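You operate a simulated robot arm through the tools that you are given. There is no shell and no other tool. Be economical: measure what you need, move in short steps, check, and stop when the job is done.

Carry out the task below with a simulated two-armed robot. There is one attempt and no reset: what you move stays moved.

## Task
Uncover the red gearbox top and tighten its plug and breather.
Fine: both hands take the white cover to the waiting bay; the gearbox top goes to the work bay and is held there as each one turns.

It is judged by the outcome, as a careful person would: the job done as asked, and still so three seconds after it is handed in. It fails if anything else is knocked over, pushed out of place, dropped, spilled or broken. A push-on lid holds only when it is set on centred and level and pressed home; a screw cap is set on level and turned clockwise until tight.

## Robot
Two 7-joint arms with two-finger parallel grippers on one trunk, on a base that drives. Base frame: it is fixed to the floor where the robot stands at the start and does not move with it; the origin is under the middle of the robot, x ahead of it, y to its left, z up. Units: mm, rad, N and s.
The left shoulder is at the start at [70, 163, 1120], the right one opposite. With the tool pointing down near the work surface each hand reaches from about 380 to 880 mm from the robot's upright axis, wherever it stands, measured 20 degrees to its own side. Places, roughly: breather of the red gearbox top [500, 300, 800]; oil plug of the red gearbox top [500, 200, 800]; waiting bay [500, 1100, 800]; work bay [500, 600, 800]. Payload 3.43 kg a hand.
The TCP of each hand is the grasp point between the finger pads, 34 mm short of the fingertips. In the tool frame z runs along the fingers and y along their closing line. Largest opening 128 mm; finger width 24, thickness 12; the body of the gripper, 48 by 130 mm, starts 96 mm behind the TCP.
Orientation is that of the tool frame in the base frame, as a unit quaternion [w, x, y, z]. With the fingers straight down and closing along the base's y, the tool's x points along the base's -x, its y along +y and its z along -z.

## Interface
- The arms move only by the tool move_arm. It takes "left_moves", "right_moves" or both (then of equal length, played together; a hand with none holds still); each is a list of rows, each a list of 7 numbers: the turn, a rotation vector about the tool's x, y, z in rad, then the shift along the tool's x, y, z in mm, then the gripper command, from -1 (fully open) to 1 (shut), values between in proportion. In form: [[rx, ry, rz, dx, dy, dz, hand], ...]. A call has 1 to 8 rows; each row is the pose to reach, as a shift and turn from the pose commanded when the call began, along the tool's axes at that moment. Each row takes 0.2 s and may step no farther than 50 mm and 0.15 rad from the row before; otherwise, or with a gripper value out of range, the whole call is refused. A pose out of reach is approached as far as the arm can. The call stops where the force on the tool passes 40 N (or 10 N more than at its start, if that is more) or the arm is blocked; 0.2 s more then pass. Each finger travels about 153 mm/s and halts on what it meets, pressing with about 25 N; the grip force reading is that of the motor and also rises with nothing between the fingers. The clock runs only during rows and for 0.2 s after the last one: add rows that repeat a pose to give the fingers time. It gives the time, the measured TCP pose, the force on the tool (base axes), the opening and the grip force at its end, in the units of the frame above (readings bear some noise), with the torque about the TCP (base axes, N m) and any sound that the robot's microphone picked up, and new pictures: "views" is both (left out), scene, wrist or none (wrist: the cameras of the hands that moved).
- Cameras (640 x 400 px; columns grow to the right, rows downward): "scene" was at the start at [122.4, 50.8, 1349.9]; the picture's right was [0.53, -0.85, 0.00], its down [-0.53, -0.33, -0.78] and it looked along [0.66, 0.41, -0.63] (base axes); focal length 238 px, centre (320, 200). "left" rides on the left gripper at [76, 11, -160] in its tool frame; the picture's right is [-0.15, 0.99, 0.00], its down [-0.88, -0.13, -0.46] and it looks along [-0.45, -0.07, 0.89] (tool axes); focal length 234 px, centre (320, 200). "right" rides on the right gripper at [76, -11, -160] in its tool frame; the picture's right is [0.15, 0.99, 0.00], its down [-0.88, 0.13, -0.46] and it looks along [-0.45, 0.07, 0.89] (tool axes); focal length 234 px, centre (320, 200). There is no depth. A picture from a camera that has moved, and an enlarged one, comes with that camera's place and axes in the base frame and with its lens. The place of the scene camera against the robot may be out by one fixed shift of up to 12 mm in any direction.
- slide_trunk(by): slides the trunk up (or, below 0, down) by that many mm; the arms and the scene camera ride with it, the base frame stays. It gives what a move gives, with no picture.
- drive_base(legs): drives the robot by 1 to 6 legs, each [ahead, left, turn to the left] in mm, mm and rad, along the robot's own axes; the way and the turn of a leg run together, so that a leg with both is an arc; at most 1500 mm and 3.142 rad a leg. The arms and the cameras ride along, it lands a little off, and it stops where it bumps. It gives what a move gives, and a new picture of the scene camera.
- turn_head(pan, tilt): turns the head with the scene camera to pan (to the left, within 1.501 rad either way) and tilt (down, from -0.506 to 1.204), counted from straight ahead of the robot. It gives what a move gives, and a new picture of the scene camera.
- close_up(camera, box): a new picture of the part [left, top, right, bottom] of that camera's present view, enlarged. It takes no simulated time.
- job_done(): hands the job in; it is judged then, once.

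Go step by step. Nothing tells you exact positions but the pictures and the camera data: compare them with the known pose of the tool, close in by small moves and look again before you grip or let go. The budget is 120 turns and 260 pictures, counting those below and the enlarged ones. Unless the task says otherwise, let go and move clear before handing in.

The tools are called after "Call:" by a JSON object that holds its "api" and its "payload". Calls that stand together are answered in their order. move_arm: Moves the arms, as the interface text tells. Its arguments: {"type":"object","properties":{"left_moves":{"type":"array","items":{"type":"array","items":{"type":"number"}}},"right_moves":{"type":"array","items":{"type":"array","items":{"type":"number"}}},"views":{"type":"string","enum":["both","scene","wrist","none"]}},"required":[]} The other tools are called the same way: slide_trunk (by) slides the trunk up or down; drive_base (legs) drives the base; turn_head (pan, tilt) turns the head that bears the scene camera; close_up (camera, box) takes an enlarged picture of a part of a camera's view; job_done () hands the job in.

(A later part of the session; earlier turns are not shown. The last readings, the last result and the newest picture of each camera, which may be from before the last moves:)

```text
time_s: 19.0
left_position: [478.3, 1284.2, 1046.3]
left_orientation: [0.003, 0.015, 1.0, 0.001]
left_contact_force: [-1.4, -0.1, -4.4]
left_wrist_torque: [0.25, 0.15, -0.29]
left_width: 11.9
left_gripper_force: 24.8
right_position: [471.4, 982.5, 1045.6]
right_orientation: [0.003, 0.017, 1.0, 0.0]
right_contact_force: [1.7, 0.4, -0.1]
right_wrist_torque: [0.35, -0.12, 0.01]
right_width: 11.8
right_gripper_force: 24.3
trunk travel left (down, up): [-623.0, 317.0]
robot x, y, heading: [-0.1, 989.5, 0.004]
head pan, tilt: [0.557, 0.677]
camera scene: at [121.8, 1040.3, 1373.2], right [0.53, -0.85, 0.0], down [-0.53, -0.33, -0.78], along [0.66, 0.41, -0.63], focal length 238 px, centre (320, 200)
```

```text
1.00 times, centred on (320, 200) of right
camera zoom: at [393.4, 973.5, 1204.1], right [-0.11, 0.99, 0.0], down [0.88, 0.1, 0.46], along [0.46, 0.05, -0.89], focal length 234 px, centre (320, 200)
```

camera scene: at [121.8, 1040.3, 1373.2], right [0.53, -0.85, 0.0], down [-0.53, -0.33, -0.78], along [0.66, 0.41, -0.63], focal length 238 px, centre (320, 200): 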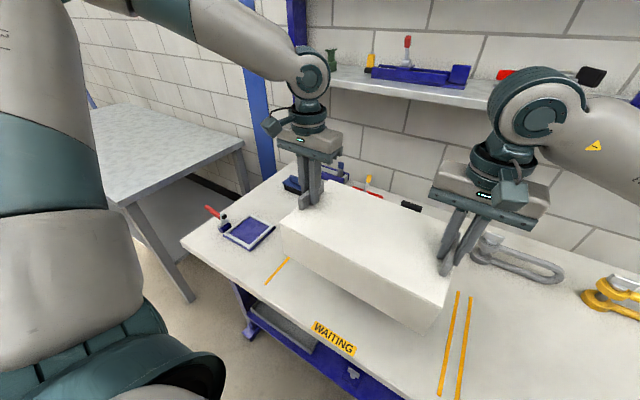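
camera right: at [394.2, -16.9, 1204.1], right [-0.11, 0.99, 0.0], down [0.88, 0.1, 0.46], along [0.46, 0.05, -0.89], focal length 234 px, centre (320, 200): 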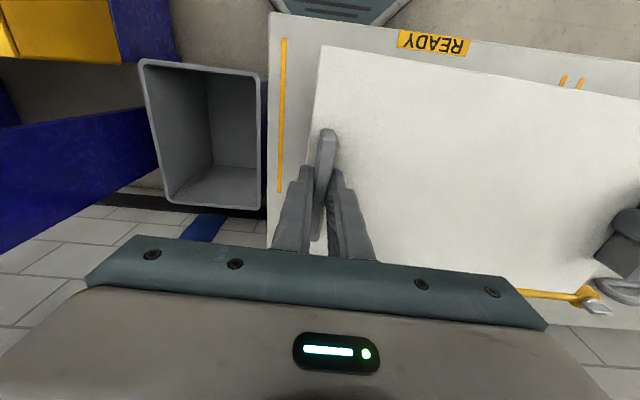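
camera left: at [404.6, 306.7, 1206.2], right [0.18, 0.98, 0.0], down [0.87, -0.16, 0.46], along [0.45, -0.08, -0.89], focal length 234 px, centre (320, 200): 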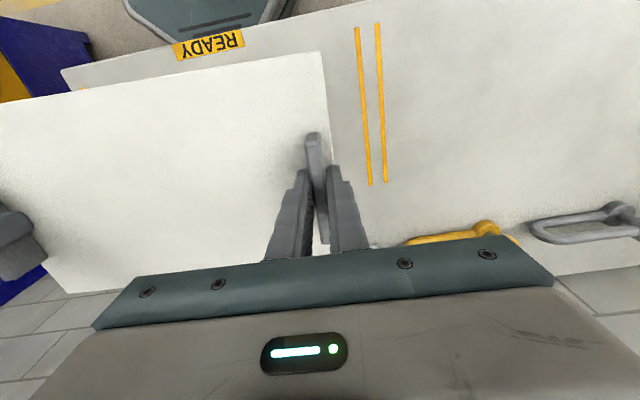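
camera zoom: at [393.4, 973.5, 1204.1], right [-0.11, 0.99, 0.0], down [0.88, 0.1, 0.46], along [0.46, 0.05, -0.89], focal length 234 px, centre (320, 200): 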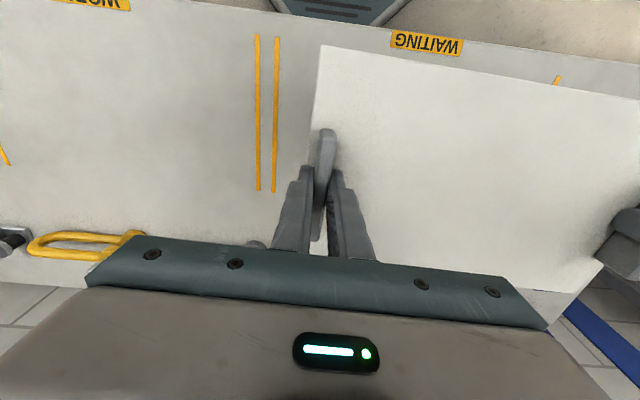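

Cover is centred over the waiting bay (lines at y≈904 and 1352, cover centre ≈1133). Lowering it.

Call:
{"api": "move_arm", "payload": {"left_moves": [[0, 0, 0, 0, 0, 8, 1], [0, 0, 0, 0, 0, 24, 1], [0, 0, 0, 0, 0, 42, 1], [0, 0, 0, 0, 0, 60, 1], [0, 0, 0, 0, 0, 78, 1], [0, 0, 0, 0, 0, 96, 1], [0, 0, 0, 0, 0, 110, 1], [0, 0, 0, 0, 0, 118, 1]], "right_moves": [[0, 0, 0, 0, 0, 8, 1], [0, 0, 0, 0, 0, 24, 1], [0, 0, 0, 0, 0, 42, 1], [0, 0, 0, 0, 0, 60, 1], [0, 0, 0, 0, 0, 78, 1], [0, 0, 0, 0, 0, 96, 1], [0, 0, 0, 0, 0, 110, 1], [0, 0, 0, 0, 0, 118, 1]], "views": "none"}}

Call:
{"api": "move_arm", "payload": {"left_moves": [[0, 0, 0, 0, 0, 2, 1], [0, 0, 0, 0, 0, 4, 1], [0, 0, 0, 0, 0, 6, 1], [0, 0, 0, 0, 0, 8, 1], [0, 0, 0, 0, 0, 9, 1]], "right_moves": [[0, 0, 0, 0, 0, 2, 1], [0, 0, 0, 0, 0, 4, 1], [0, 0, 0, 0, 0, 6, 1], [0, 0, 0, 0, 0, 8, 1], [0, 0, 0, 0, 0, 9, 1]], "views": "scene"}}

```text
time_s: 20.8
left_position: [478.3, 1287.1, 929.0]
left_orientation: [0.003, 0.014, 1.0, 0.001]
left_contact_force: [-0.4, -10.8, -6.2]
left_wrist_torque: [0.35, 0.21, -0.32]
left_width: 11.6
left_gripper_force: 25.2
right_position: [472.0, 984.5, 926.1]
right_orientation: [0.004, 0.016, 1.0, 0.001]
right_contact_force: [1.9, 10.7, 2.2]
right_wrist_torque: [0.74, -0.24, -0.07]
right_width: 11.8
right_gripper_force: 25.2
trunk travel left (down, up): [-623.0, 317.0]
robot x, y, heading: [-0.5, 988.7, 0.004]
head pan, tilt: [0.557, 0.677]
```

```text
time_s: 22.0
left_position: [478.3, 1285.3, 920.3]
left_orientation: [0.004, 0.014, 1.0, 0.0]
left_contact_force: [-1.3, -14.4, -2.1]
left_wrist_torque: [-0.26, -0.52, -0.21]
left_width: 12.0
left_gripper_force: 24.7
right_position: [470.8, 984.6, 919.3]
right_orientation: [0.004, 0.015, 1.0, 0.0]
right_contact_force: [1.0, 16.9, 5.3]
right_wrist_torque: [0.31, -0.1, 0.09]
right_width: 11.8
right_gripper_force: 25.3
trunk travel left (down, up): [-623.0, 317.0]
robot x, y, heading: [0.1, 987.3, 0.006]
head pan, tilt: [0.557, 0.677]
camera scene: at [121.0, 1040.7, 1373.4], right [0.53, -0.85, 0.0], down [-0.53, -0.33, -0.78], along [0.66, 0.41, -0.63], focal length 238 px, centre (320, 200)
```

scene: 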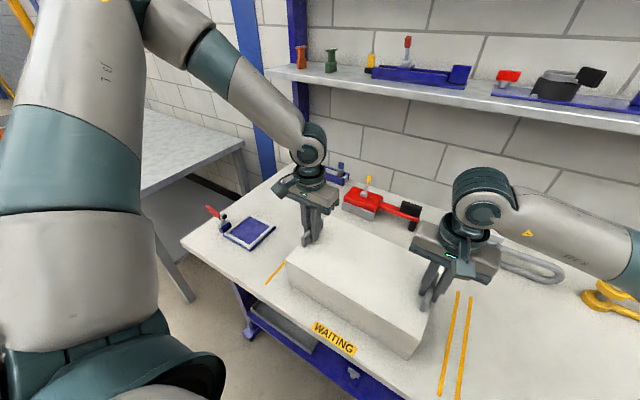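

Contact is starting. Two more mm and then release gently.

Call:
{"api": "move_arm", "payload": {"left_moves": [[0, 0, 0, 0, 0, 1.5, 1], [0, 0, 0, 0, 0, 1.5, 1], [0, 0, 0, 0, 0, 1.5, 0.7], [0, 0, 0, 0, 0, 1.5, 0.5], [0, 0, 0, 0, 0, 1.5, 0.5]], "right_moves": [[0, 0, 0, 0, 0, 1.5, 1], [0, 0, 0, 0, 0, 1.5, 1], [0, 0, 0, 0, 0, 1.5, 0.7], [0, 0, 0, 0, 0, 1.5, 0.5], [0, 0, 0, 0, 0, 1.5, 0.5]], "views": "wrist"}}

```text
time_s: 23.2
left_position: [477.5, 1283.7, 918.8]
left_orientation: [0.004, 0.015, 1.0, 0.002]
left_contact_force: [-0.8, -0.1, 8.6]
left_wrist_torque: [-0.18, 0.12, -0.03]
left_width: 32.5
left_gripper_force: 0.1
right_position: [471.5, 980.5, 919.2]
right_orientation: [0.006, 0.018, 1.0, 0.0]
right_contact_force: [-0.6, -4.9, 12.1]
right_wrist_torque: [0.04, 0.11, 0.15]
right_width: 28.8
right_gripper_force: 0.1
trunk travel left (down, up): [-623.0, 317.0]
robot x, y, heading: [-1.4, 987.6, 0.005]
head pan, tilt: [0.557, 0.677]
stopped in row 5 (right hand): the force on the tool passed its limit (the readings are from after the stop); the commanded pose is now the measured one
camera right: at [392.5, 971.0, 1077.4], right [-0.11, 0.99, 0.0], down [0.88, 0.1, 0.47], along [0.46, 0.05, -0.88], focal length 234 px, centre (320, 200)
camera left: at [400.6, 1296.2, 1078.4], right [0.18, 0.98, 0.0], down [0.87, -0.16, 0.46], along [0.46, -0.08, -0.89], focal length 234 px, centre (320, 200)
```

right: 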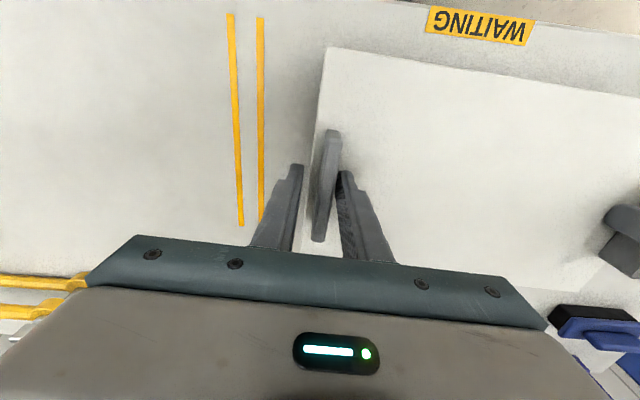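
left: 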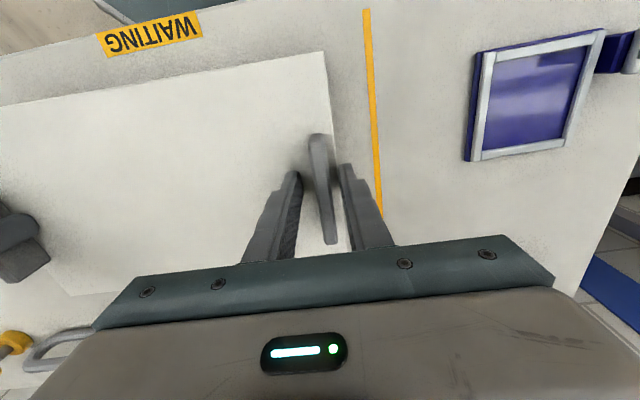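

Cover is down. Raising the hands straight off.

Call:
{"api": "move_arm", "payload": {"left_moves": [[0, 0, 0, 0, 0, -3, 0.5], [0, 0, 0, 0, 0, -3, 0.0], [0, 0, 0, 0, 0, -15, 0.0], [0, 0, 0, 0, 0, -50, 0.0], [0, 0, 0, 0, 0, -95, -0.2], [0, 0, 0, 0, 0, -140, -0.2], [0, 0, 0, 0, 0, -180, -0.2]], "right_moves": [[0, 0, 0, 0, 1, -3, 0.5], [0, 0, 0, 0, 3, -3, 0.0], [0, 0, 0, 0, 3, -15, 0.0], [0, 0, 0, 0, 3, -50, 0.0], [0, 0, 0, 0, 3, -95, -0.2], [0, 0, 0, 0, 3, -140, -0.2], [0, 0, 0, 0, 3, -180, -0.2]], "views": "scene"}}

```text
time_s: 24.8
left_position: [475.7, 1285.9, 1098.8]
left_orientation: [0.003, 0.015, 1.0, 0.001]
left_contact_force: [-0.2, -0.6, 1.1]
left_wrist_torque: [0.0, -0.02, -0.03]
left_width: 76.8
left_gripper_force: 0.0
right_position: [471.0, 985.4, 1098.9]
right_orientation: [0.006, 0.018, 1.0, -0.001]
right_contact_force: [-0.3, 0.0, -0.8]
right_wrist_torque: [0.01, 0.0, 0.01]
right_width: 76.9
right_gripper_force: 0.0
trunk travel left (down, up): [-623.0, 317.0]
robot x, y, heading: [-1.9, 992.2, 0.004]
head pan, tilt: [0.557, 0.677]
camera scene: at [119.7, 1039.7, 1373.3], right [0.53, -0.85, 0.0], down [-0.53, -0.33, -0.78], along [0.66, 0.41, -0.63], focal length 238 px, centre (320, 200)
```

scene: 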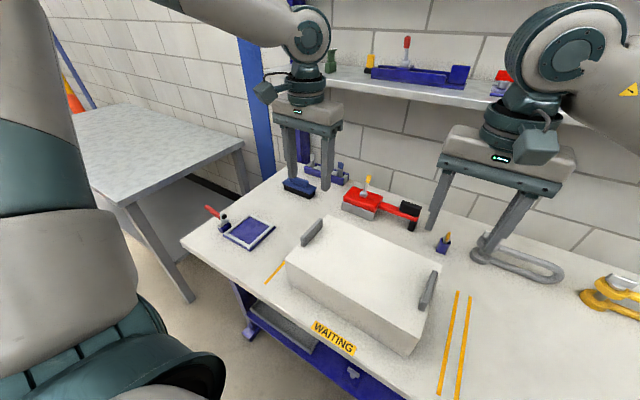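

Cover is placed. Now driving back so the robot stands around y≈400, between the ready and work bays, to study the gearbox top.

Call:
{"api": "drive_base", "payload": {"legs": [[0, -840, 0]]}}

Call:
{"api": "turn_head", "payload": {"pan": 0, "tilt": 0.9}}

Call:
{"api": "close_up", "payload": {"camera": "right", "box": [0, 0, 640, 400]}}

```text
time_s: 29.2
left_position: [478.0, 461.0, 1097.0]
left_orientation: [0.002, 0.021, 1.0, 0.003]
left_contact_force: [0.2, 1.2, -0.1]
left_wrist_torque: [-0.01, -0.03, 0.02]
left_width: 76.6
left_gripper_force: 0.0
right_position: [468.5, 160.8, 1098.0]
right_orientation: [0.005, 0.024, 1.0, 0.0]
right_contact_force: [0.0, 0.0, -0.4]
right_wrist_torque: [-0.03, -0.02, 0.01]
right_width: 76.9
right_gripper_force: 0.1
trunk travel left (down, up): [-623.0, 317.0]
robot x, y, heading: [-4.4, 172.4, -0.009]
head pan, tilt: [0.557, 0.677]
camera scene: at [120.0, 219.8, 1373.2], right [0.52, -0.85, 0.0], down [-0.53, -0.33, -0.78], along [0.67, 0.41, -0.63], focal length 238 px, centre (320, 200)
```

scene: 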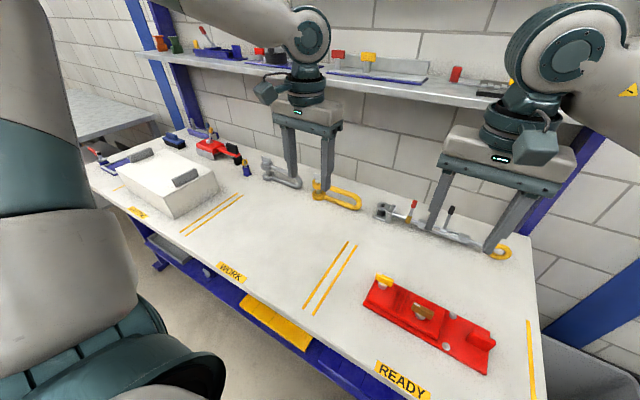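

```text
time_s: 30.1
left_position: [478.1, 461.0, 1096.5]
left_orientation: [0.001, 0.021, 1.0, 0.002]
left_contact_force: [0.2, 0.8, 0.2]
left_wrist_torque: [0.01, 0.0, 0.01]
left_width: 76.9
left_gripper_force: 0.0
right_position: [470.2, 161.0, 1097.5]
right_orientation: [0.005, 0.024, 1.0, -0.001]
right_contact_force: [0.6, 0.8, -0.9]
right_wrist_torque: [-0.01, -0.02, -0.01]
right_width: 76.9
right_gripper_force: 0.0
trunk travel left (down, up): [-623.0, 317.0]
robot x, y, heading: [-4.8, 170.4, -0.01]
head pan, tilt: [0.0, 0.901]
camera scene: at [122.2, 174.6, 1355.1], right [-0.01, -1.0, 0.0], down [-0.78, 0.01, -0.62], along [0.62, -0.01, -0.78], focal length 238 px, centre (320, 200)
```

scene: 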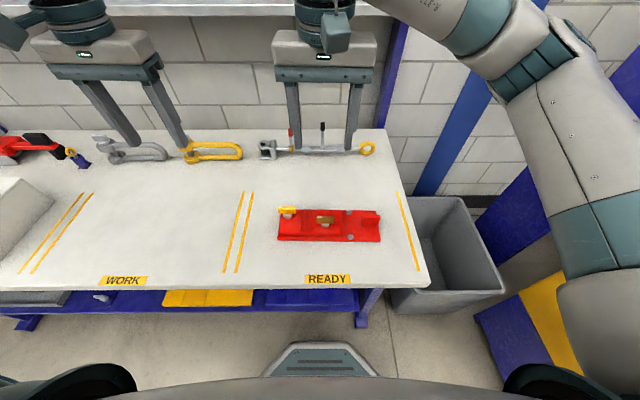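

```text
1.00 times, centred on (320, 200) of right
camera zoom: at [390.9, 152.8, 1256.7], right [-0.1, 1.0, 0.0], down [0.88, 0.09, 0.46], along [0.46, 0.04, -0.89], focal length 234 px, centre (320, 200)
```

zoom: 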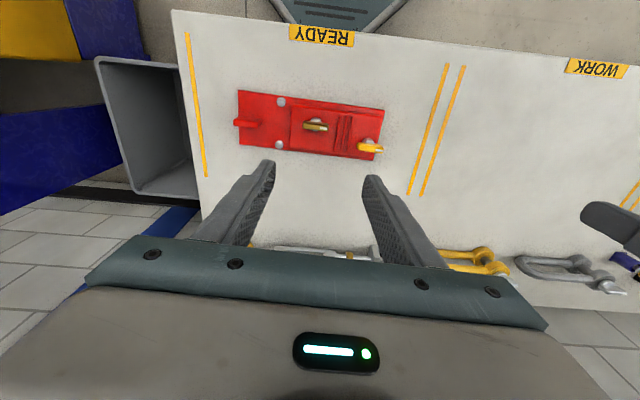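

Call:
{"api": "close_up", "payload": {"camera": "right", "box": [220, 70, 400, 180]}}

Call:
{"api": "close_up", "payload": {"camera": "scene", "box": [260, 190, 400, 260]}}

```text
3.56 times, centred on (310, 125) of right
camera zoom: at [390.9, 152.8, 1256.7], right [-0.1, 1.0, 0.0], down [0.88, 0.09, 0.46], along [0.46, 0.04, -0.89], focal length 833 px, centre (356, 467)
```

zoom: 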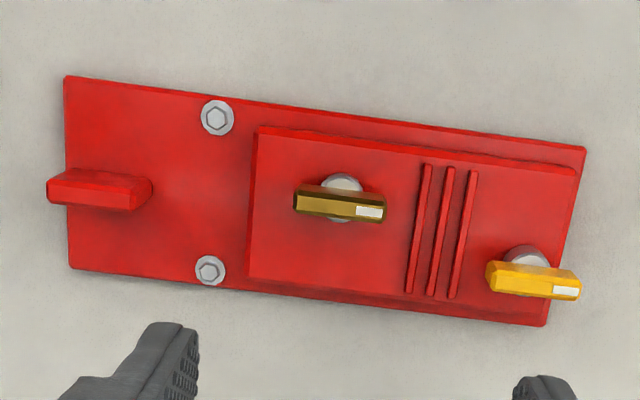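

```text
4.57 times, centred on (330, 225) of scene
camera zoom: at [122.2, 174.6, 1355.1], right [-0.01, -1.0, 0.0], down [-0.78, 0.01, -0.62], along [0.62, -0.01, -0.78], focal length 1087 px, centre (274, 86)
```

zoom: 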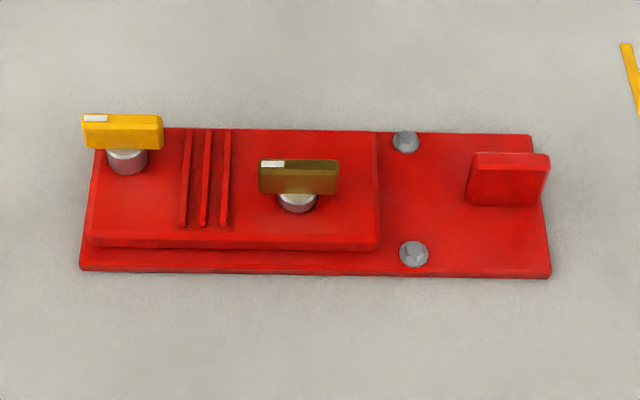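

The gearbox top is a red plate (x≈430–528, y≈0–277) with a grip fin at y≈35, plug knob at y≈149 and breather knob at y≈255. I'll turn both hands 90° so they can grip the fin and the plate's far edges across x.

Call:
{"api": "move_arm", "payload": {"left_moves": [[0, 0, 0.14, -2, -28, 0, -1], [0, 0, 0.28, -3, -56, 0, -1], [0, 0, 0.42, -5, -84, 0, -1], [0, 0, 0.56, -7, -113, 0, -1], [0, 0, 0.7, -8, -141, 0, -1], [0, 0, 0.84, -10, -169, 0, -1], [0, 0, 0.98, -12, -197, 0, -1], [0, 0, 1.12, -13.5, -225, 0, -1]], "right_moves": [[0, 0, -0.145, 0, -16, 0, -1], [0, 0, -0.29, -1, -32, 0, -1], [0, 0, -0.435, -1, -48, 0, -1], [0, 0, -0.58, -2, -63, 0, -1], [0, 0, -0.725, -2, -79, 0, -1], [0, 0, -0.87, -3, -95, 0, -1], [0, 0, -1.015, -3, -110, 0, -1], [0, 0, -1.16, -4, -126, 0, -1]], "views": "scene"}}

```text
time_s: 31.9
left_position: [446.1, 300.6, 1139.1]
left_orientation: [0.002, 0.549, 0.836, 0.005]
left_contact_force: [-1.1, 0.8, -0.7]
left_wrist_torque: [0.07, -0.11, 0.0]
left_width: 128.0
left_gripper_force: 0.0
left hand out of reach, approached as far as the arm can: row 7, 8
right_position: [462.5, 31.8, 1099.5]
right_orientation: [0.007, -0.528, 0.849, -0.003]
right_contact_force: [-1.0, -0.7, 0.0]
right_wrist_torque: [0.0, -0.1, -0.01]
right_width: 128.2
right_gripper_force: 0.0
trunk travel left (down, up): [-623.0, 317.0]
robot x, y, heading: [-1.4, 168.9, -0.002]
head pan, tilt: [0.0, 0.901]
camera scene: at [117.5, 172.6, 1355.6], right [-0.01, -1.0, 0.0], down [-0.78, 0.01, -0.62], along [0.62, 0.0, -0.78], focal length 238 px, centre (320, 200)
```

scene: 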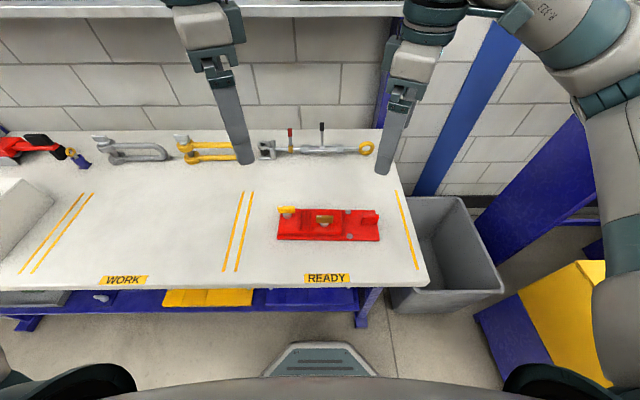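

The left wrist hits its limit turning that way, so I'll turn it the other way (which also suits clockwise turning later). Right hand finishes its turn.

Call:
{"api": "move_arm", "payload": {"left_moves": [[0, 0, -0.145, 6, 5, 0, -1], [0, 0, -0.29, 12, 10, 0, -1], [0, 0, -0.435, 18, 15, 0, -1], [0, 0, -0.58, 24, 20, 0, -1], [0, 0, -0.725, 30, 25, 0, -1], [0, 0, -0.87, 36, 30, 0, -1], [0, 0, -1.015, 42, 36, 0, -1], [0, 0, -1.16, 47, 42, 0, -1]], "right_moves": [[0, 0, -0.145, 0, 0, 0, -1], [0, 0, -0.29, 0, 0, 0, -1], [0, 0, -0.435, 0, 0, 0, -1], [0, 0, -0.435, 0, 0, 0, -1], [0, 0, -0.435, 0, 0, 0, -1], [0, 0, -0.435, 0, 0, 0, -1], [0, 0, -0.435, 0, 0, 0, -1], [0, 0, -0.435, 0, 0, 0, -1]], "views": "none"}}

Call:
{"api": "move_arm", "payload": {"left_moves": [[0, 0, -0.145, 0, 0, 0, -1], [0, 0, -0.29, 0, 0, 0, -1], [0, 0, -0.435, 0, 0, 0, -1], [0, 0, -0.58, 0, 0, 0, -1], [0, 0, -0.725, 0, 0, 0, -1], [0, 0, -0.87, 0, 0, 0, -1], [0, 0, -1.015, 0, 0, 0, -1], [0, 0, -1.16, 0, 0, 0, -1]], "views": "none"}}

```text
time_s: 33.7
left_position: [472.3, 364.6, 1138.5]
left_orientation: [0.002, 0.0, 1.0, 0.002]
left_contact_force: [0.3, 0.4, -0.4]
left_wrist_torque: [-0.02, 0.01, 0.0]
left_width: 127.8
left_gripper_force: 0.0
right_position: [450.7, 44.3, 1096.7]
right_orientation: [0.004, -0.697, 0.717, -0.003]
right_contact_force: [0.5, -1.0, -0.8]
right_wrist_torque: [-0.02, 0.0, 0.03]
right_width: 127.9
right_gripper_force: 0.0
right hand out of reach, approached as far as the arm can: row 3, 4, 5, 6, 7, 8
trunk travel left (down, up): [-623.0, 317.0]
robot x, y, heading: [-2.0, 168.4, -0.008]
head pan, tilt: [0.0, 0.901]
```

```text
time_s: 35.5
left_position: [471.1, 363.7, 1138.3]
left_orientation: [0.003, -0.549, 0.836, 0.001]
left_contact_force: [-0.4, 0.9, 0.9]
left_wrist_torque: [-0.01, 0.03, 0.0]
left_width: 127.9
left_gripper_force: 0.1
right_position: [449.5, 43.1, 1097.0]
right_orientation: [0.003, -0.697, 0.717, -0.004]
right_contact_force: [0.2, 0.3, -0.5]
right_wrist_torque: [-0.01, -0.02, 0.04]
right_width: 128.1
right_gripper_force: 0.0
trunk travel left (down, up): [-623.0, 317.0]
robot x, y, heading: [-3.6, 171.6, -0.011]
head pan, tilt: [0.0, 0.901]
```

Shifting the base right ~100 mm so both hands have comfortable wrist range, and finishing the left turn.

Call:
{"api": "drive_base", "payload": {"legs": [[0, -100, 0.008]]}}

Call:
{"api": "move_arm", "payload": {"left_moves": [[0, 0, -0.13, 0, 0, 0, -1], [0, 0, -0.26, 0, 0, 0, -1], [0, 0, -0.384, 0, 0, 0, -1], [0, 0, -0.384, 0, 0, 0, -1]], "right_moves": [[0, 0, 0, 0, 0, 0, -1], [0, 0, 0, 0, 0, 0, -1], [0, 0, 0, 0, 0, 0, -1], [0, 0, 0, 0, 0, 0, -1]], "views": "both"}}

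```text
time_s: 36.7
left_position: [470.0, 266.9, 1138.9]
left_orientation: [0.002, -0.55, 0.835, 0.001]
left_contact_force: [-0.5, 0.3, -0.2]
left_wrist_torque: [0.0, -0.06, -0.03]
left_width: 127.6
left_gripper_force: 0.0
right_position: [449.2, -52.6, 1096.9]
right_orientation: [0.003, -0.7, 0.715, -0.003]
right_contact_force: [0.4, 0.0, -0.4]
right_wrist_torque: [0.01, 0.03, 0.02]
right_width: 128.0
right_gripper_force: 0.0
trunk travel left (down, up): [-623.0, 317.0]
robot x, y, heading: [-2.1, 69.5, -0.004]
head pan, tilt: [0.0, 0.901]
camera scene: at [121.7, 76.3, 1355.1], right [0.0, -1.0, 0.0], down [-0.78, 0.0, -0.62], along [0.62, 0.0, -0.78], focal length 238 px, centre (320, 200)
```

scene: 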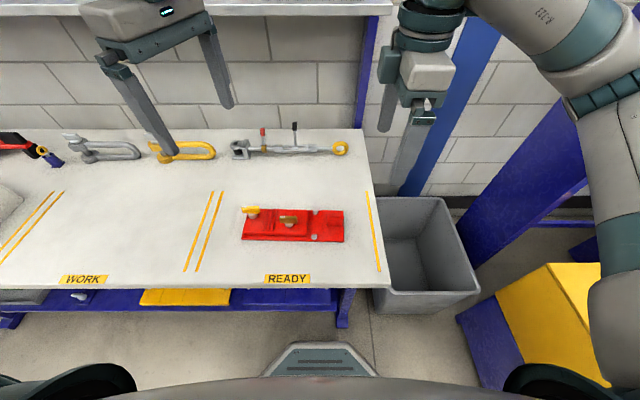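

```text
time_s: 37.7
left_position: [468.1, 267.8, 1139.9]
left_orientation: [0.002, -0.7, 0.714, 0.0]
left_contact_force: [0.6, 0.6, -0.3]
left_wrist_torque: [0.01, 0.01, -0.02]
left_width: 128.2
left_gripper_force: 0.0
right_position: [450.3, -52.8, 1096.7]
right_orientation: [0.004, -0.699, 0.715, -0.004]
right_contact_force: [-0.4, -1.0, 0.3]
right_wrist_torque: [-0.03, -0.01, 0.01]
right_width: 128.0
right_gripper_force: 0.1
trunk travel left (down, up): [-623.0, 317.0]
robot x, y, heading: [-4.6, 71.1, -0.006]
head pan, tilt: [0.0, 0.901]
camera scene: at [121.7, 76.6, 1355.1], right [0.0, -1.0, 0.0], down [-0.78, 0.0, -0.62], along [0.62, 0.0, -0.78], focal length 238 px, centre (320, 200)
camera right: at [457.6, -128.5, 1256.0], right [-0.99, -0.13, -0.01], down [-0.12, 0.88, 0.45], along [-0.05, 0.45, -0.89], focal length 234 px, centre (320, 200)
camera left: at [456.1, 191.0, 1298.8], right [-0.99, 0.17, 0.0], down [0.15, 0.88, 0.46], along [0.08, 0.45, -0.89], focal length 234 px, centre (320, 200)
```

scene: 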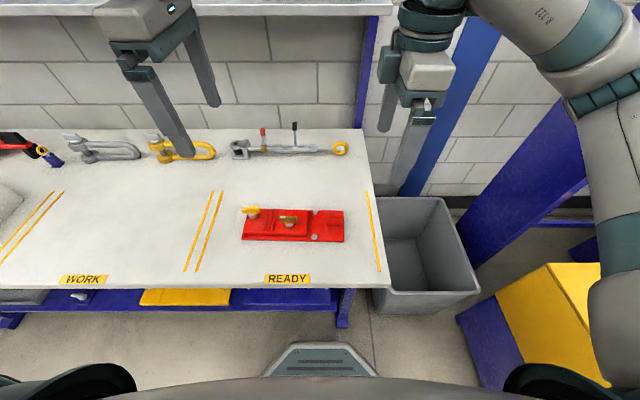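
right: 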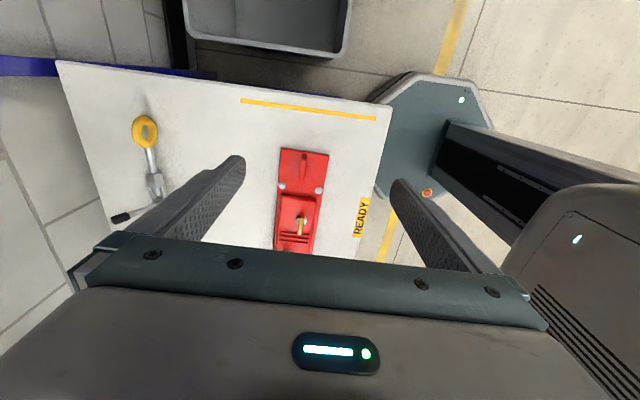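
left: 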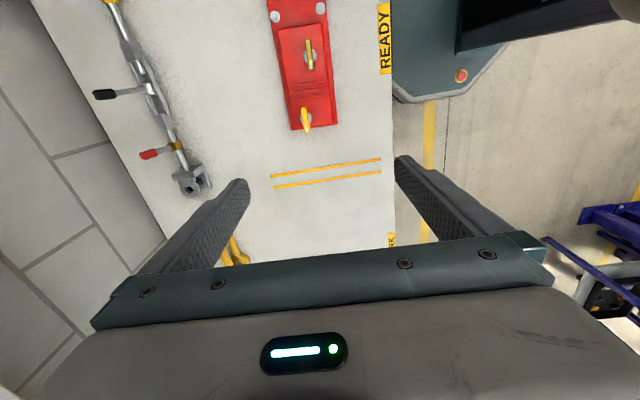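

Call:
{"api": "close_up", "payload": {"camera": "right", "box": [240, 130, 370, 260]}}

Call:
{"api": "close_up", "payload": {"camera": "left", "box": [240, 0, 370, 140]}}

Call:
{"api": "close_up", "payload": {"camera": "scene", "box": [230, 190, 360, 260]}}

```text
3.08 times, centred on (305, 195) of right
camera zoom: at [457.6, -128.5, 1256.0], right [-0.99, -0.13, -0.01], down [-0.12, 0.88, 0.45], along [-0.05, 0.45, -0.89], focal length 720 px, centre (366, 215)
```

zoom: 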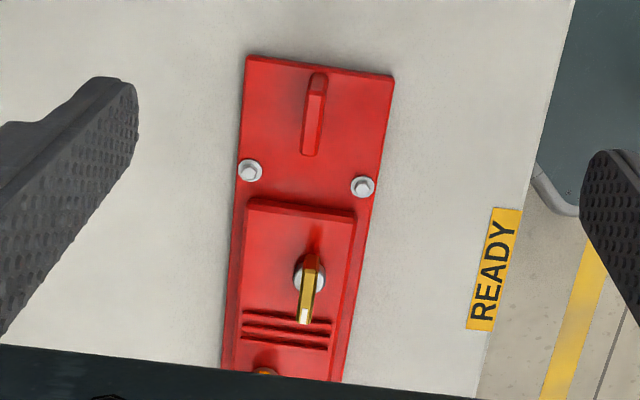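

```text
2.86 times, centred on (305, 70) of left
camera zoom: at [456.1, 191.0, 1298.8], right [-0.99, 0.17, 0.0], down [0.15, 0.88, 0.46], along [0.08, 0.45, -0.89], focal length 669 px, centre (363, 571)
```

zoom: 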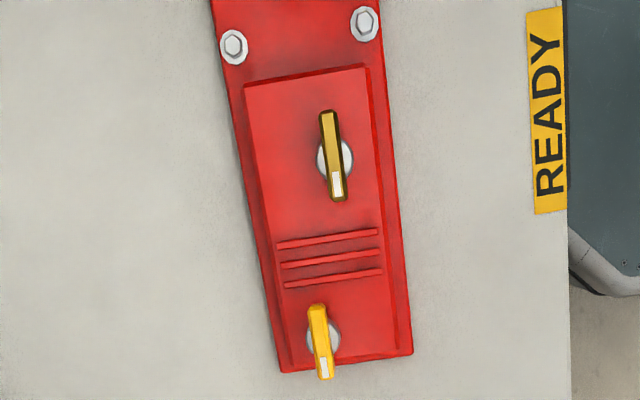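

```text
4.92 times, centred on (295, 225) of scene
camera zoom: at [121.7, 76.6, 1355.1], right [0.0, -1.0, 0.0], down [-0.78, 0.0, -0.62], along [0.62, 0.0, -0.78], focal length 1171 px, centre (443, 77)
```

zoom: 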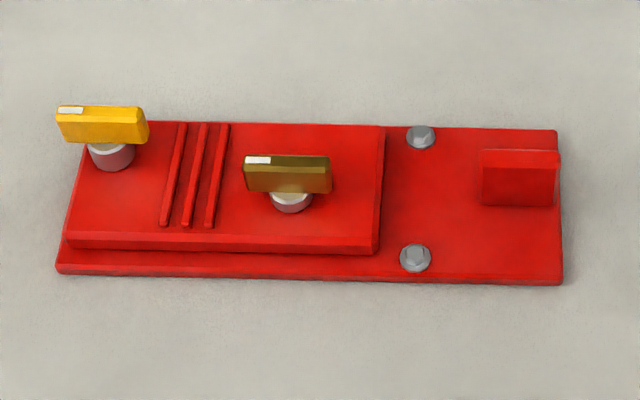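

Both hands are square to the plate. Moving right over the fin (475, 28) and left over the plate edges at y≈225, stopping above to recheck.

Call:
{"api": "move_arm", "payload": {"left_moves": [[0, 0, 0, 7, -2.5, 45, -1], [0, 0, 0, 14, -5, 90, -1], [0, 0, 0, 21, -7.5, 135, -1], [0, 0, 0, 28, -10, 180, -1], [0, 0, 0, 36, -12, 225, -1], [0, 0, 0, 42.7, -15, 265, -1]], "right_moves": [[0, 0, 0, -13, -4, 36, -1], [0, 0, 0, -27, -8, 72, -1], [0, 0, 0, -41, -12, 108, -1], [0, 0, 0, -54, -15, 144, -1], [0, 0, 0, -68, -19, 180, -0.5], [0, 0, 0, -81.5, -23, 210, -0.4]], "views": "both"}}

```text
time_s: 39.1
left_position: [483.5, 232.8, 878.3]
left_orientation: [0.001, -0.7, 0.714, 0.0]
left_contact_force: [0.3, 0.2, -0.3]
left_wrist_torque: [0.02, 0.05, -0.01]
left_width: 127.9
left_gripper_force: 0.1
left hand out of reach, approached as far as the arm can: row 6
right_position: [466.5, -4.3, 970.2]
right_orientation: [0.002, -0.697, 0.717, -0.004]
right_contact_force: [0.3, -0.2, 0.0]
right_wrist_torque: [-0.01, 0.01, 0.02]
right_width: 89.7
right_gripper_force: 0.1
right hand out of reach, approached as far as the arm can: row 4, 5, 6
trunk travel left (down, up): [-623.0, 317.0]
robot x, y, heading: [-4.0, 71.4, 0.003]
head pan, tilt: [0.0, 0.901]
camera scene: at [122.7, 76.9, 1355.0], right [0.0, -1.0, 0.0], down [-0.78, 0.0, -0.62], along [0.62, 0.0, -0.78], focal length 238 px, centre (320, 200)
camera right: at [473.0, -81.5, 1129.0], right [-0.99, -0.12, -0.01], down [-0.11, 0.88, 0.45], along [-0.05, 0.45, -0.89], focal length 234 px, centre (320, 200)
camera left: at [470.8, 156.2, 1038.0], right [-0.99, 0.17, 0.0], down [0.15, 0.88, 0.46], along [0.08, 0.45, -0.89], focal length 234 px, centre (320, 200)
```

scene: 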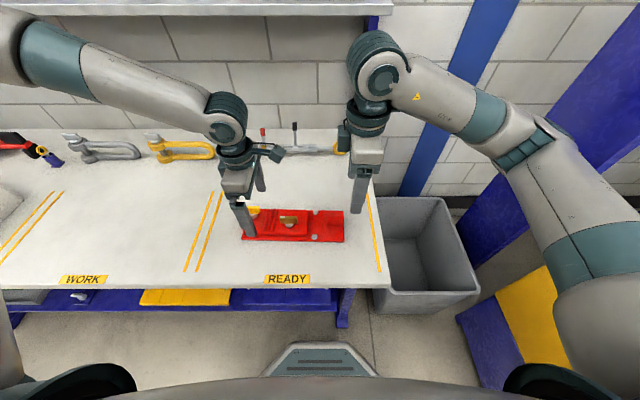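
right: 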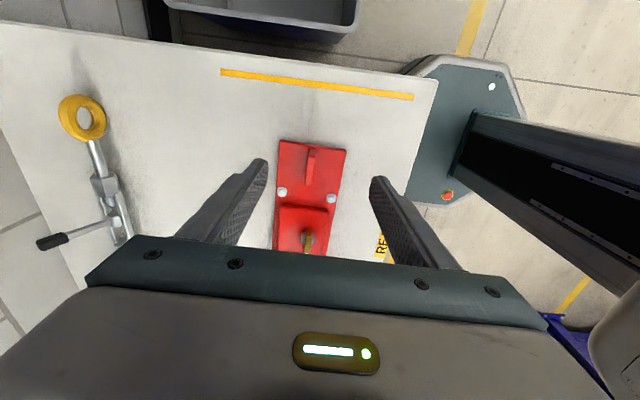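
left: 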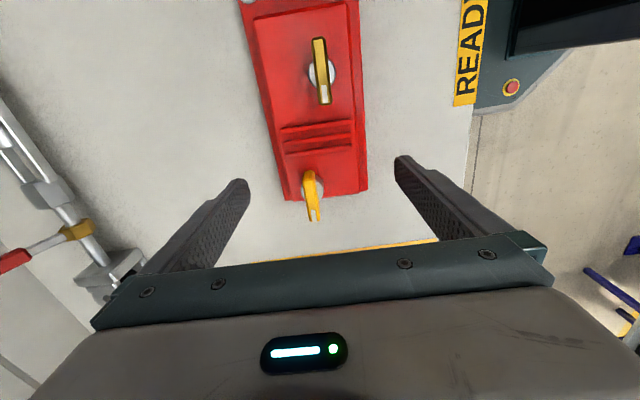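

Both wrists are near their limits this close in. I'll raise the hands a bit, back the base off 150 mm and retry.

Call:
{"api": "move_arm", "payload": {"left_moves": [[0, 0, 0, 0, 0, -40, -1], [0, 0, 0, 0, 0, -60, -1]], "right_moves": [[0, 0, 0, 0, 0, -20, -0.4], [0, 0, 0, 0, 0, -20, -0.4]], "views": "none"}}

Call:
{"api": "drive_base", "payload": {"legs": [[-150, 0, 0]]}}

```text
time_s: 39.7
left_position: [482.5, 231.5, 938.9]
left_orientation: [0.002, -0.7, 0.714, -0.001]
left_contact_force: [0.2, -0.1, 0.1]
left_wrist_torque: [0.01, 0.0, -0.02]
left_width: 127.9
left_gripper_force: 0.1
right_position: [465.8, -6.3, 990.0]
right_orientation: [0.004, -0.7, 0.714, -0.004]
right_contact_force: [0.1, 0.3, 0.0]
right_wrist_torque: [-0.02, 0.03, -0.03]
right_width: 89.6
right_gripper_force: 0.2
trunk travel left (down, up): [-623.0, 317.0]
robot x, y, heading: [-3.3, 72.5, -0.003]
head pan, tilt: [0.0, 0.901]
```

```text
time_s: 41.1
left_position: [333.6, 234.0, 938.4]
left_orientation: [0.002, -0.7, 0.714, 0.001]
left_contact_force: [0.0, -0.4, 0.4]
left_wrist_torque: [0.0, 0.0, -0.03]
left_width: 127.9
left_gripper_force: 0.0
right_position: [316.9, -4.7, 989.1]
right_orientation: [0.004, -0.701, 0.714, -0.003]
right_contact_force: [0.6, -0.3, -0.9]
right_wrist_torque: [-0.03, -0.01, 0.03]
right_width: 89.5
right_gripper_force: 0.0
trunk travel left (down, up): [-623.0, 317.0]
robot x, y, heading: [-153.0, 69.0, -0.001]
head pan, tilt: [0.0, 0.901]
camera scene: at [-27.1, 76.8, 1355.0], right [0.0, -1.0, 0.0], down [-0.78, 0.0, -0.62], along [0.62, 0.0, -0.78], focal length 238 px, centre (320, 200)
```

scene: 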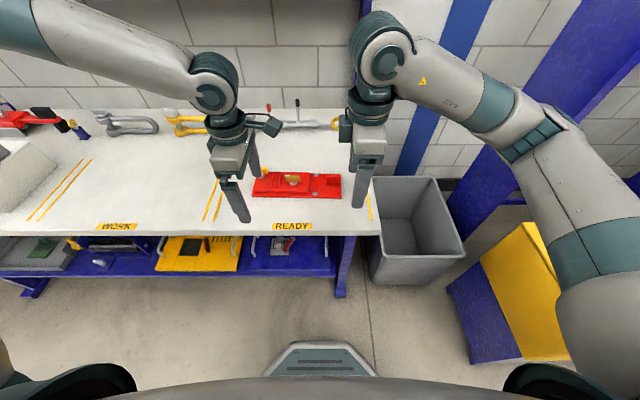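

Call:
{"api": "move_arm", "payload": {"left_moves": [[0, 0, 0, 1, -30, 13, -1], [0, 0, 0, 2, -60, 26, -1], [0, 0, 0, 3, -90, 39, -1], [0, 0, 0, 5, -120, 52, -1], [0, 0, 0, 5.7, -149, 65, -1]], "right_moves": [[0, 0, 0, -7, -31, 21, -0.4], [0, 0, 0, -14, -62, 42, -0.4], [0, 0, 0, -22, -94, 63, -0.4], [0, 0, 0, -29, -125, 84, -0.4], [0, 0, 0, -36.5, -157, 105, -0.4]], "views": "none"}}

```text
time_s: 42.3
left_position: [449.3, 274.3, 900.8]
left_orientation: [0.002, -0.7, 0.714, 0.0]
left_contact_force: [0.1, 1.0, -0.9]
left_wrist_torque: [-0.02, -0.02, 0.02]
left_width: 127.9
left_gripper_force: 0.1
left hand out of reach, approached as far as the arm can: row 2, 3, 4, 5
right_position: [316.3, -4.1, 990.4]
right_orientation: [0.003, -0.7, 0.714, -0.003]
right_contact_force: [0.7, 0.6, 0.3]
right_wrist_torque: [-0.03, 0.01, -0.03]
right_width: 89.4
right_gripper_force: 0.1
right hand out of reach, approached as far as the arm can: row 1, 2, 3, 4, 5
trunk travel left (down, up): [-623.0, 317.0]
robot x, y, heading: [-159.0, 72.2, 0.001]
head pan, tilt: [0.0, 0.901]
```

Wrist yaw is the limit, not reach. New plan: with the right hand unrotated, grip the fin by its ends (along y), slide the plate into the work bay, then angle the base so both hands can work square. Rotating the right hand back and raising the left.

Call:
{"api": "move_arm", "payload": {"left_moves": [[0, 0, 0.1, 0, 0, -25, -1], [0, 0, 0.2, 0, 0, -50, -1], [0, 0, 0.3, 0, 0, -75, -1], [0, 0, 0.4, 0, 0, -100, -1], [0, 0, 0.5, 0, 0, -125, -1], [0, 0, 0.5, 0, 0, -150, -1], [0, 0, 0.5, 0, 0, -175, -1], [0, 0, 0.5, 0, 0, -200, -1]], "right_moves": [[0, 0, 0.145, 0, 0, 0, -0.4], [0, 0, 0.29, 0, 0, 0, -0.4], [0, 0, 0.435, 0, 0, 0, -0.4], [0, 0, 0.58, 0, 0, 0, -0.4], [0, 0, 0.725, 0, 0, 0, -0.4], [0, 0, 0.87, 0, 0, 0, -0.4], [0, 0, 1.015, 0, 0, 0, -0.4], [0, 0, 1.16, 0, 0, 0, -0.4]], "views": "none"}}

Call:
{"api": "drive_base", "payload": {"legs": [[140, 20, 0]]}}

```text
time_s: 44.1
left_position: [445.1, 272.3, 1102.6]
left_orientation: [0.003, -0.502, 0.865, 0.001]
left_contact_force: [0.1, 1.2, -0.3]
left_wrist_torque: [-0.01, -0.05, 0.0]
left_width: 128.1
left_gripper_force: 0.1
right_position: [312.9, -2.4, 986.8]
right_orientation: [0.004, -0.194, 0.981, -0.001]
right_contact_force: [-1.3, -0.3, -0.2]
right_wrist_torque: [0.0, 0.02, -0.02]
right_width: 89.5
right_gripper_force: 0.0
trunk travel left (down, up): [-623.0, 317.0]
robot x, y, heading: [-151.4, 70.4, -0.0]
head pan, tilt: [0.0, 0.901]
```

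```text
time_s: 45.4
left_position: [584.2, 292.7, 1102.5]
left_orientation: [0.002, -0.502, 0.865, 0.001]
left_contact_force: [1.3, 0.4, 0.3]
left_wrist_torque: [0.01, 0.0, 0.0]
left_width: 127.9
left_gripper_force: 0.1
right_position: [452.7, 17.9, 986.7]
right_orientation: [0.005, -0.195, 0.981, 0.0]
right_contact_force: [-0.5, -0.1, -0.2]
right_wrist_torque: [0.03, -0.01, -0.02]
right_width: 89.6
right_gripper_force: 0.0
trunk travel left (down, up): [-623.0, 317.0]
robot x, y, heading: [-12.1, 93.3, -0.004]
head pan, tilt: [0.0, 0.901]
camera scene: at [111.9, 96.5, 1355.2], right [0.0, -1.0, 0.0], down [-0.78, 0.0, -0.62], along [0.62, 0.0, -0.78], focal length 238 px, centre (320, 200)
```

scene: 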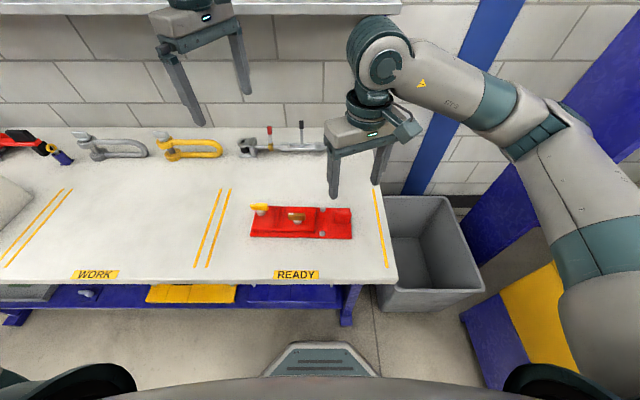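

Call:
{"api": "move_arm", "payload": {"right_moves": [[0, 0, 0.14, -8, 1, 18, -0.2], [0, 0, 0.28, -16, 2, 36, -0.2], [0, 0, 0.412, -25, 2.7, 55, -0.2]], "views": "wrist"}}

Call:
{"api": "close_up", "payload": {"camera": "right", "box": [220, 60, 420, 220]}}

```text
time_s: 46.2
left_position: [584.6, 292.6, 1102.3]
left_orientation: [0.002, -0.502, 0.865, 0.001]
left_contact_force: [-0.1, -0.2, -0.6]
left_wrist_torque: [0.02, -0.03, -0.04]
left_width: 128.2
left_gripper_force: 0.0
right_position: [475.2, 31.2, 931.0]
right_orientation: [0.004, 0.01, 1.0, 0.0]
right_contact_force: [0.1, 0.3, -0.7]
right_wrist_torque: [0.07, 0.03, 0.02]
right_width: 76.8
right_gripper_force: 0.0
trunk travel left (down, up): [-623.0, 317.0]
robot x, y, heading: [-14.1, 91.1, 0.0]
head pan, tilt: [0.0, 0.901]
camera right: at [397.0, 20.7, 1090.0], right [-0.13, 0.99, 0.0], down [0.88, 0.11, 0.46], along [0.46, 0.06, -0.89], focal length 234 px, centre (320, 200)
```

right: 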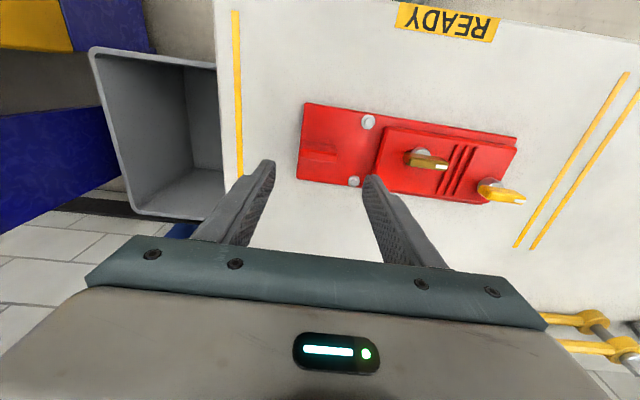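

```text
2.50 times, centred on (320, 140) of right
camera zoom: at [397.0, 20.7, 1090.0], right [-0.13, 0.99, 0.0], down [0.88, 0.11, 0.46], along [0.46, 0.06, -0.89], focal length 585 px, centre (320, 350)
```

zoom: 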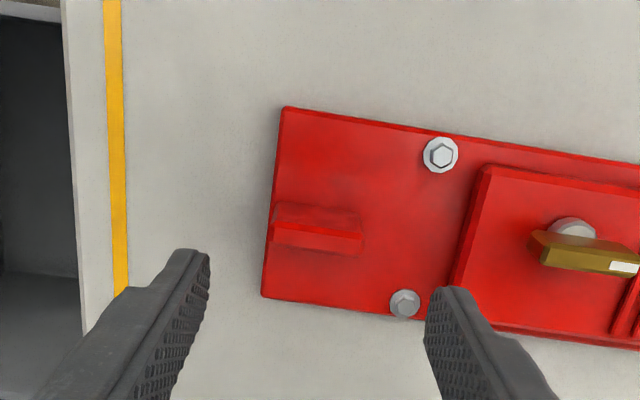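

Fin spans y≈10–50 at x≈475; the hand is centred. Lowering and gripping it.

Call:
{"api": "move_arm", "payload": {"right_moves": [[0, 0, 0, 0, -1, 40, -0.2], [0, 0, 0, 0, -1, 75, -0.2], [0, 0, 0, 0, -1, 95, -0.2], [0, 0, 0, 0, -1, 95, 0.3], [0, 0, 0, 0, -1, 95, 0.6], [0, 0, 0, 0, -1, 95, 0.6]], "views": "both"}}

Call:
{"api": "close_up", "payload": {"camera": "right", "box": [220, 60, 420, 220]}}

```text
time_s: 47.6
left_position: [585.2, 292.8, 1102.1]
left_orientation: [0.002, -0.502, 0.865, 0.0]
left_contact_force: [0.6, 0.4, 0.6]
left_wrist_torque: [0.01, 0.01, -0.01]
left_width: 128.1
left_gripper_force: 0.1
right_position: [475.9, 26.7, 836.2]
right_orientation: [0.006, 0.009, 1.0, 0.0]
right_contact_force: [1.3, 1.8, 0.1]
right_wrist_torque: [0.31, -0.3, -0.09]
right_width: 43.6
right_gripper_force: 24.4
trunk travel left (down, up): [-623.0, 317.0]
robot x, y, heading: [-12.6, 90.0, 0.004]
head pan, tilt: [0.0, 0.901]
camera scene: at [112.5, 96.7, 1355.0], right [0.0, -1.0, 0.0], down [-0.78, 0.0, -0.62], along [0.62, 0.0, -0.78], focal length 238 px, centre (320, 200)
camera right: at [398.1, 17.6, 994.9], right [-0.13, 0.99, 0.0], down [0.88, 0.11, 0.46], along [0.46, 0.06, -0.89], focal length 234 px, centre (320, 200)
```

scene: 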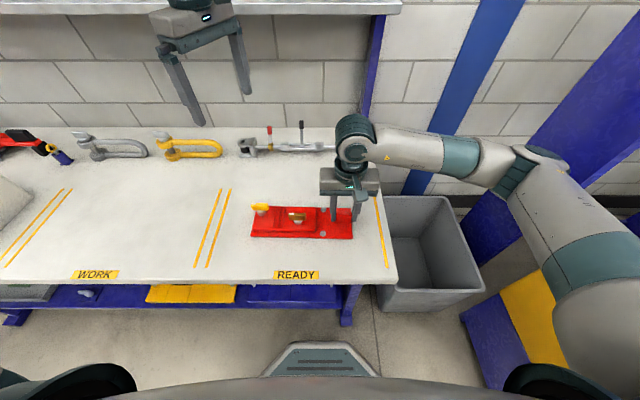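
right: 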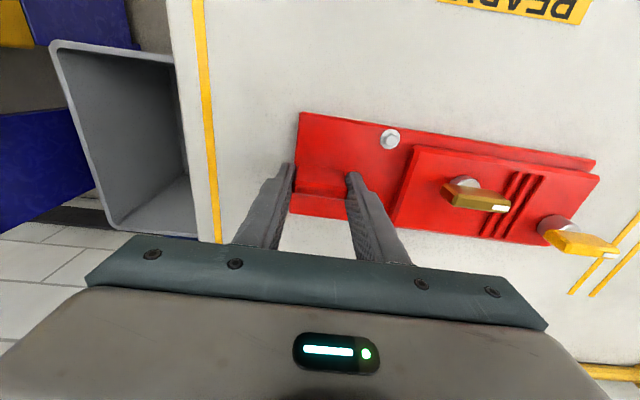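

```text
2.50 times, centred on (320, 140) of right
camera zoom: at [398.1, 17.6, 994.9], right [-0.13, 0.99, 0.0], down [0.88, 0.11, 0.46], along [0.46, 0.06, -0.89], focal length 585 px, centre (320, 350)
```

zoom: 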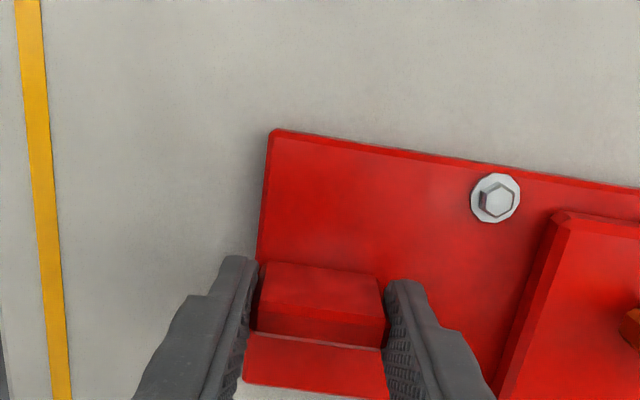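

The fin is gripped (43.6 mm). Tucking the left hand closer, then sliding the plate a short test distance.

Call:
{"api": "move_arm", "payload": {"left_moves": [[0, 0, 0, 16.5, 29, 0, -1], [0, 0, 0, 33, 58, 0, -1], [0, 0, 0, 50, 87, 0, -1]], "right_moves": [[0, 0, 0, 0, 0, 0, 1], [0, 0, 0, 0, 0, 0, 1], [0, 0, 0, 0, 0, 0, 1]], "views": "none"}}

Call:
{"api": "drive_base", "payload": {"legs": [[0, 80, 0]]}}

```text
time_s: 48.4
left_position: [484.3, 291.3, 1100.7]
left_orientation: [0.003, -0.503, 0.864, 0.0]
left_contact_force: [-0.3, 0.2, 0.1]
left_wrist_torque: [0.0, -0.01, -0.01]
left_width: 128.1
left_gripper_force: 0.1
right_position: [476.3, 25.7, 836.6]
right_orientation: [0.005, 0.01, 1.0, 0.0]
right_contact_force: [-0.6, -0.9, -0.8]
right_wrist_torque: [0.16, 0.17, 0.12]
right_width: 43.6
right_gripper_force: 24.9
trunk travel left (down, up): [-623.0, 317.0]
robot x, y, heading: [-9.3, 90.9, 0.002]
head pan, tilt: [0.0, 0.901]
```

```text
time_s: 49.4
left_position: [486.0, 371.1, 1101.1]
left_orientation: [0.001, -0.501, 0.866, 0.001]
left_contact_force: [-0.7, -1.3, 0.1]
left_wrist_torque: [-0.03, 0.0, 0.01]
left_width: 127.9
left_gripper_force: 0.1
right_position: [476.4, 105.6, 836.2]
right_orientation: [0.006, 0.011, 1.0, 0.0]
right_contact_force: [-0.2, -0.4, -0.4]
right_wrist_torque: [0.47, -0.09, -0.05]
right_width: 43.8
right_gripper_force: 24.8
trunk travel left (down, up): [-623.0, 317.0]
robot x, y, heading: [-11.3, 170.8, -0.004]
head pan, tilt: [0.0, 0.901]
camera scene: at [112.4, 175.0, 1355.1], right [0.0, -1.0, 0.0], down [-0.78, 0.0, -0.62], along [0.62, 0.0, -0.78], focal length 238 px, centre (320, 200)
```

scene: 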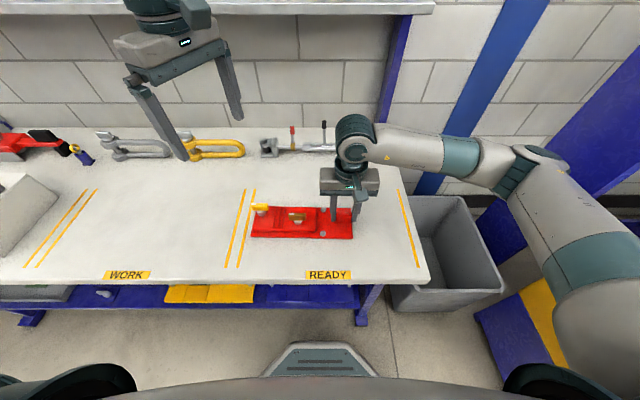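

It slides well and straight. Driving the remaining ~410 mm.

Call:
{"api": "drive_base", "payload": {"legs": [[0, 410, 0.002]]}}

Call:
{"api": "close_up", "payload": {"camera": "scene", "box": [200, 150, 440, 300]}}

```text
time_s: 52.0
left_position: [487.2, 781.0, 1100.2]
left_orientation: [0.003, -0.5, 0.866, 0.001]
left_contact_force: [-0.1, -0.7, -0.6]
left_wrist_torque: [-0.01, -0.01, 0.0]
left_width: 128.2
left_gripper_force: 0.2
right_position: [477.8, 517.7, 835.8]
right_orientation: [0.005, 0.012, 1.0, -0.001]
right_contact_force: [0.5, -2.1, -0.9]
right_wrist_torque: [0.55, -0.11, 0.03]
right_width: 43.8
right_gripper_force: 25.2
trunk travel left (down, up): [-623.0, 317.0]
robot x, y, heading: [-12.0, 580.9, -0.005]
head pan, tilt: [0.0, 0.901]
camera scene: at [113.5, 587.5, 1355.1], right [0.0, -1.0, 0.0], down [-0.78, 0.0, -0.62], along [0.62, 0.0, -0.78], focal length 238 px, centre (320, 200)
```

scene: 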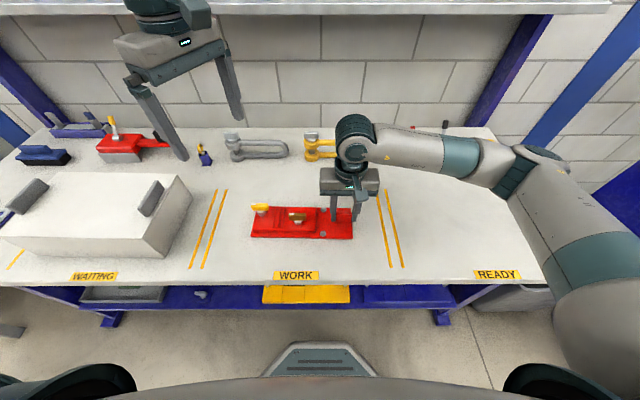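

```text
2.67 times, centred on (320, 225) of scene
camera zoom: at [113.5, 587.5, 1355.1], right [0.0, -1.0, 0.0], down [-0.78, 0.0, -0.62], along [0.62, 0.0, -0.78], focal length 634 px, centre (320, 133)
```

zoom: 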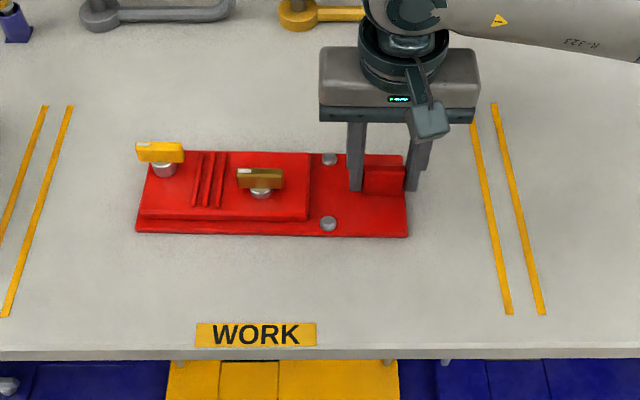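

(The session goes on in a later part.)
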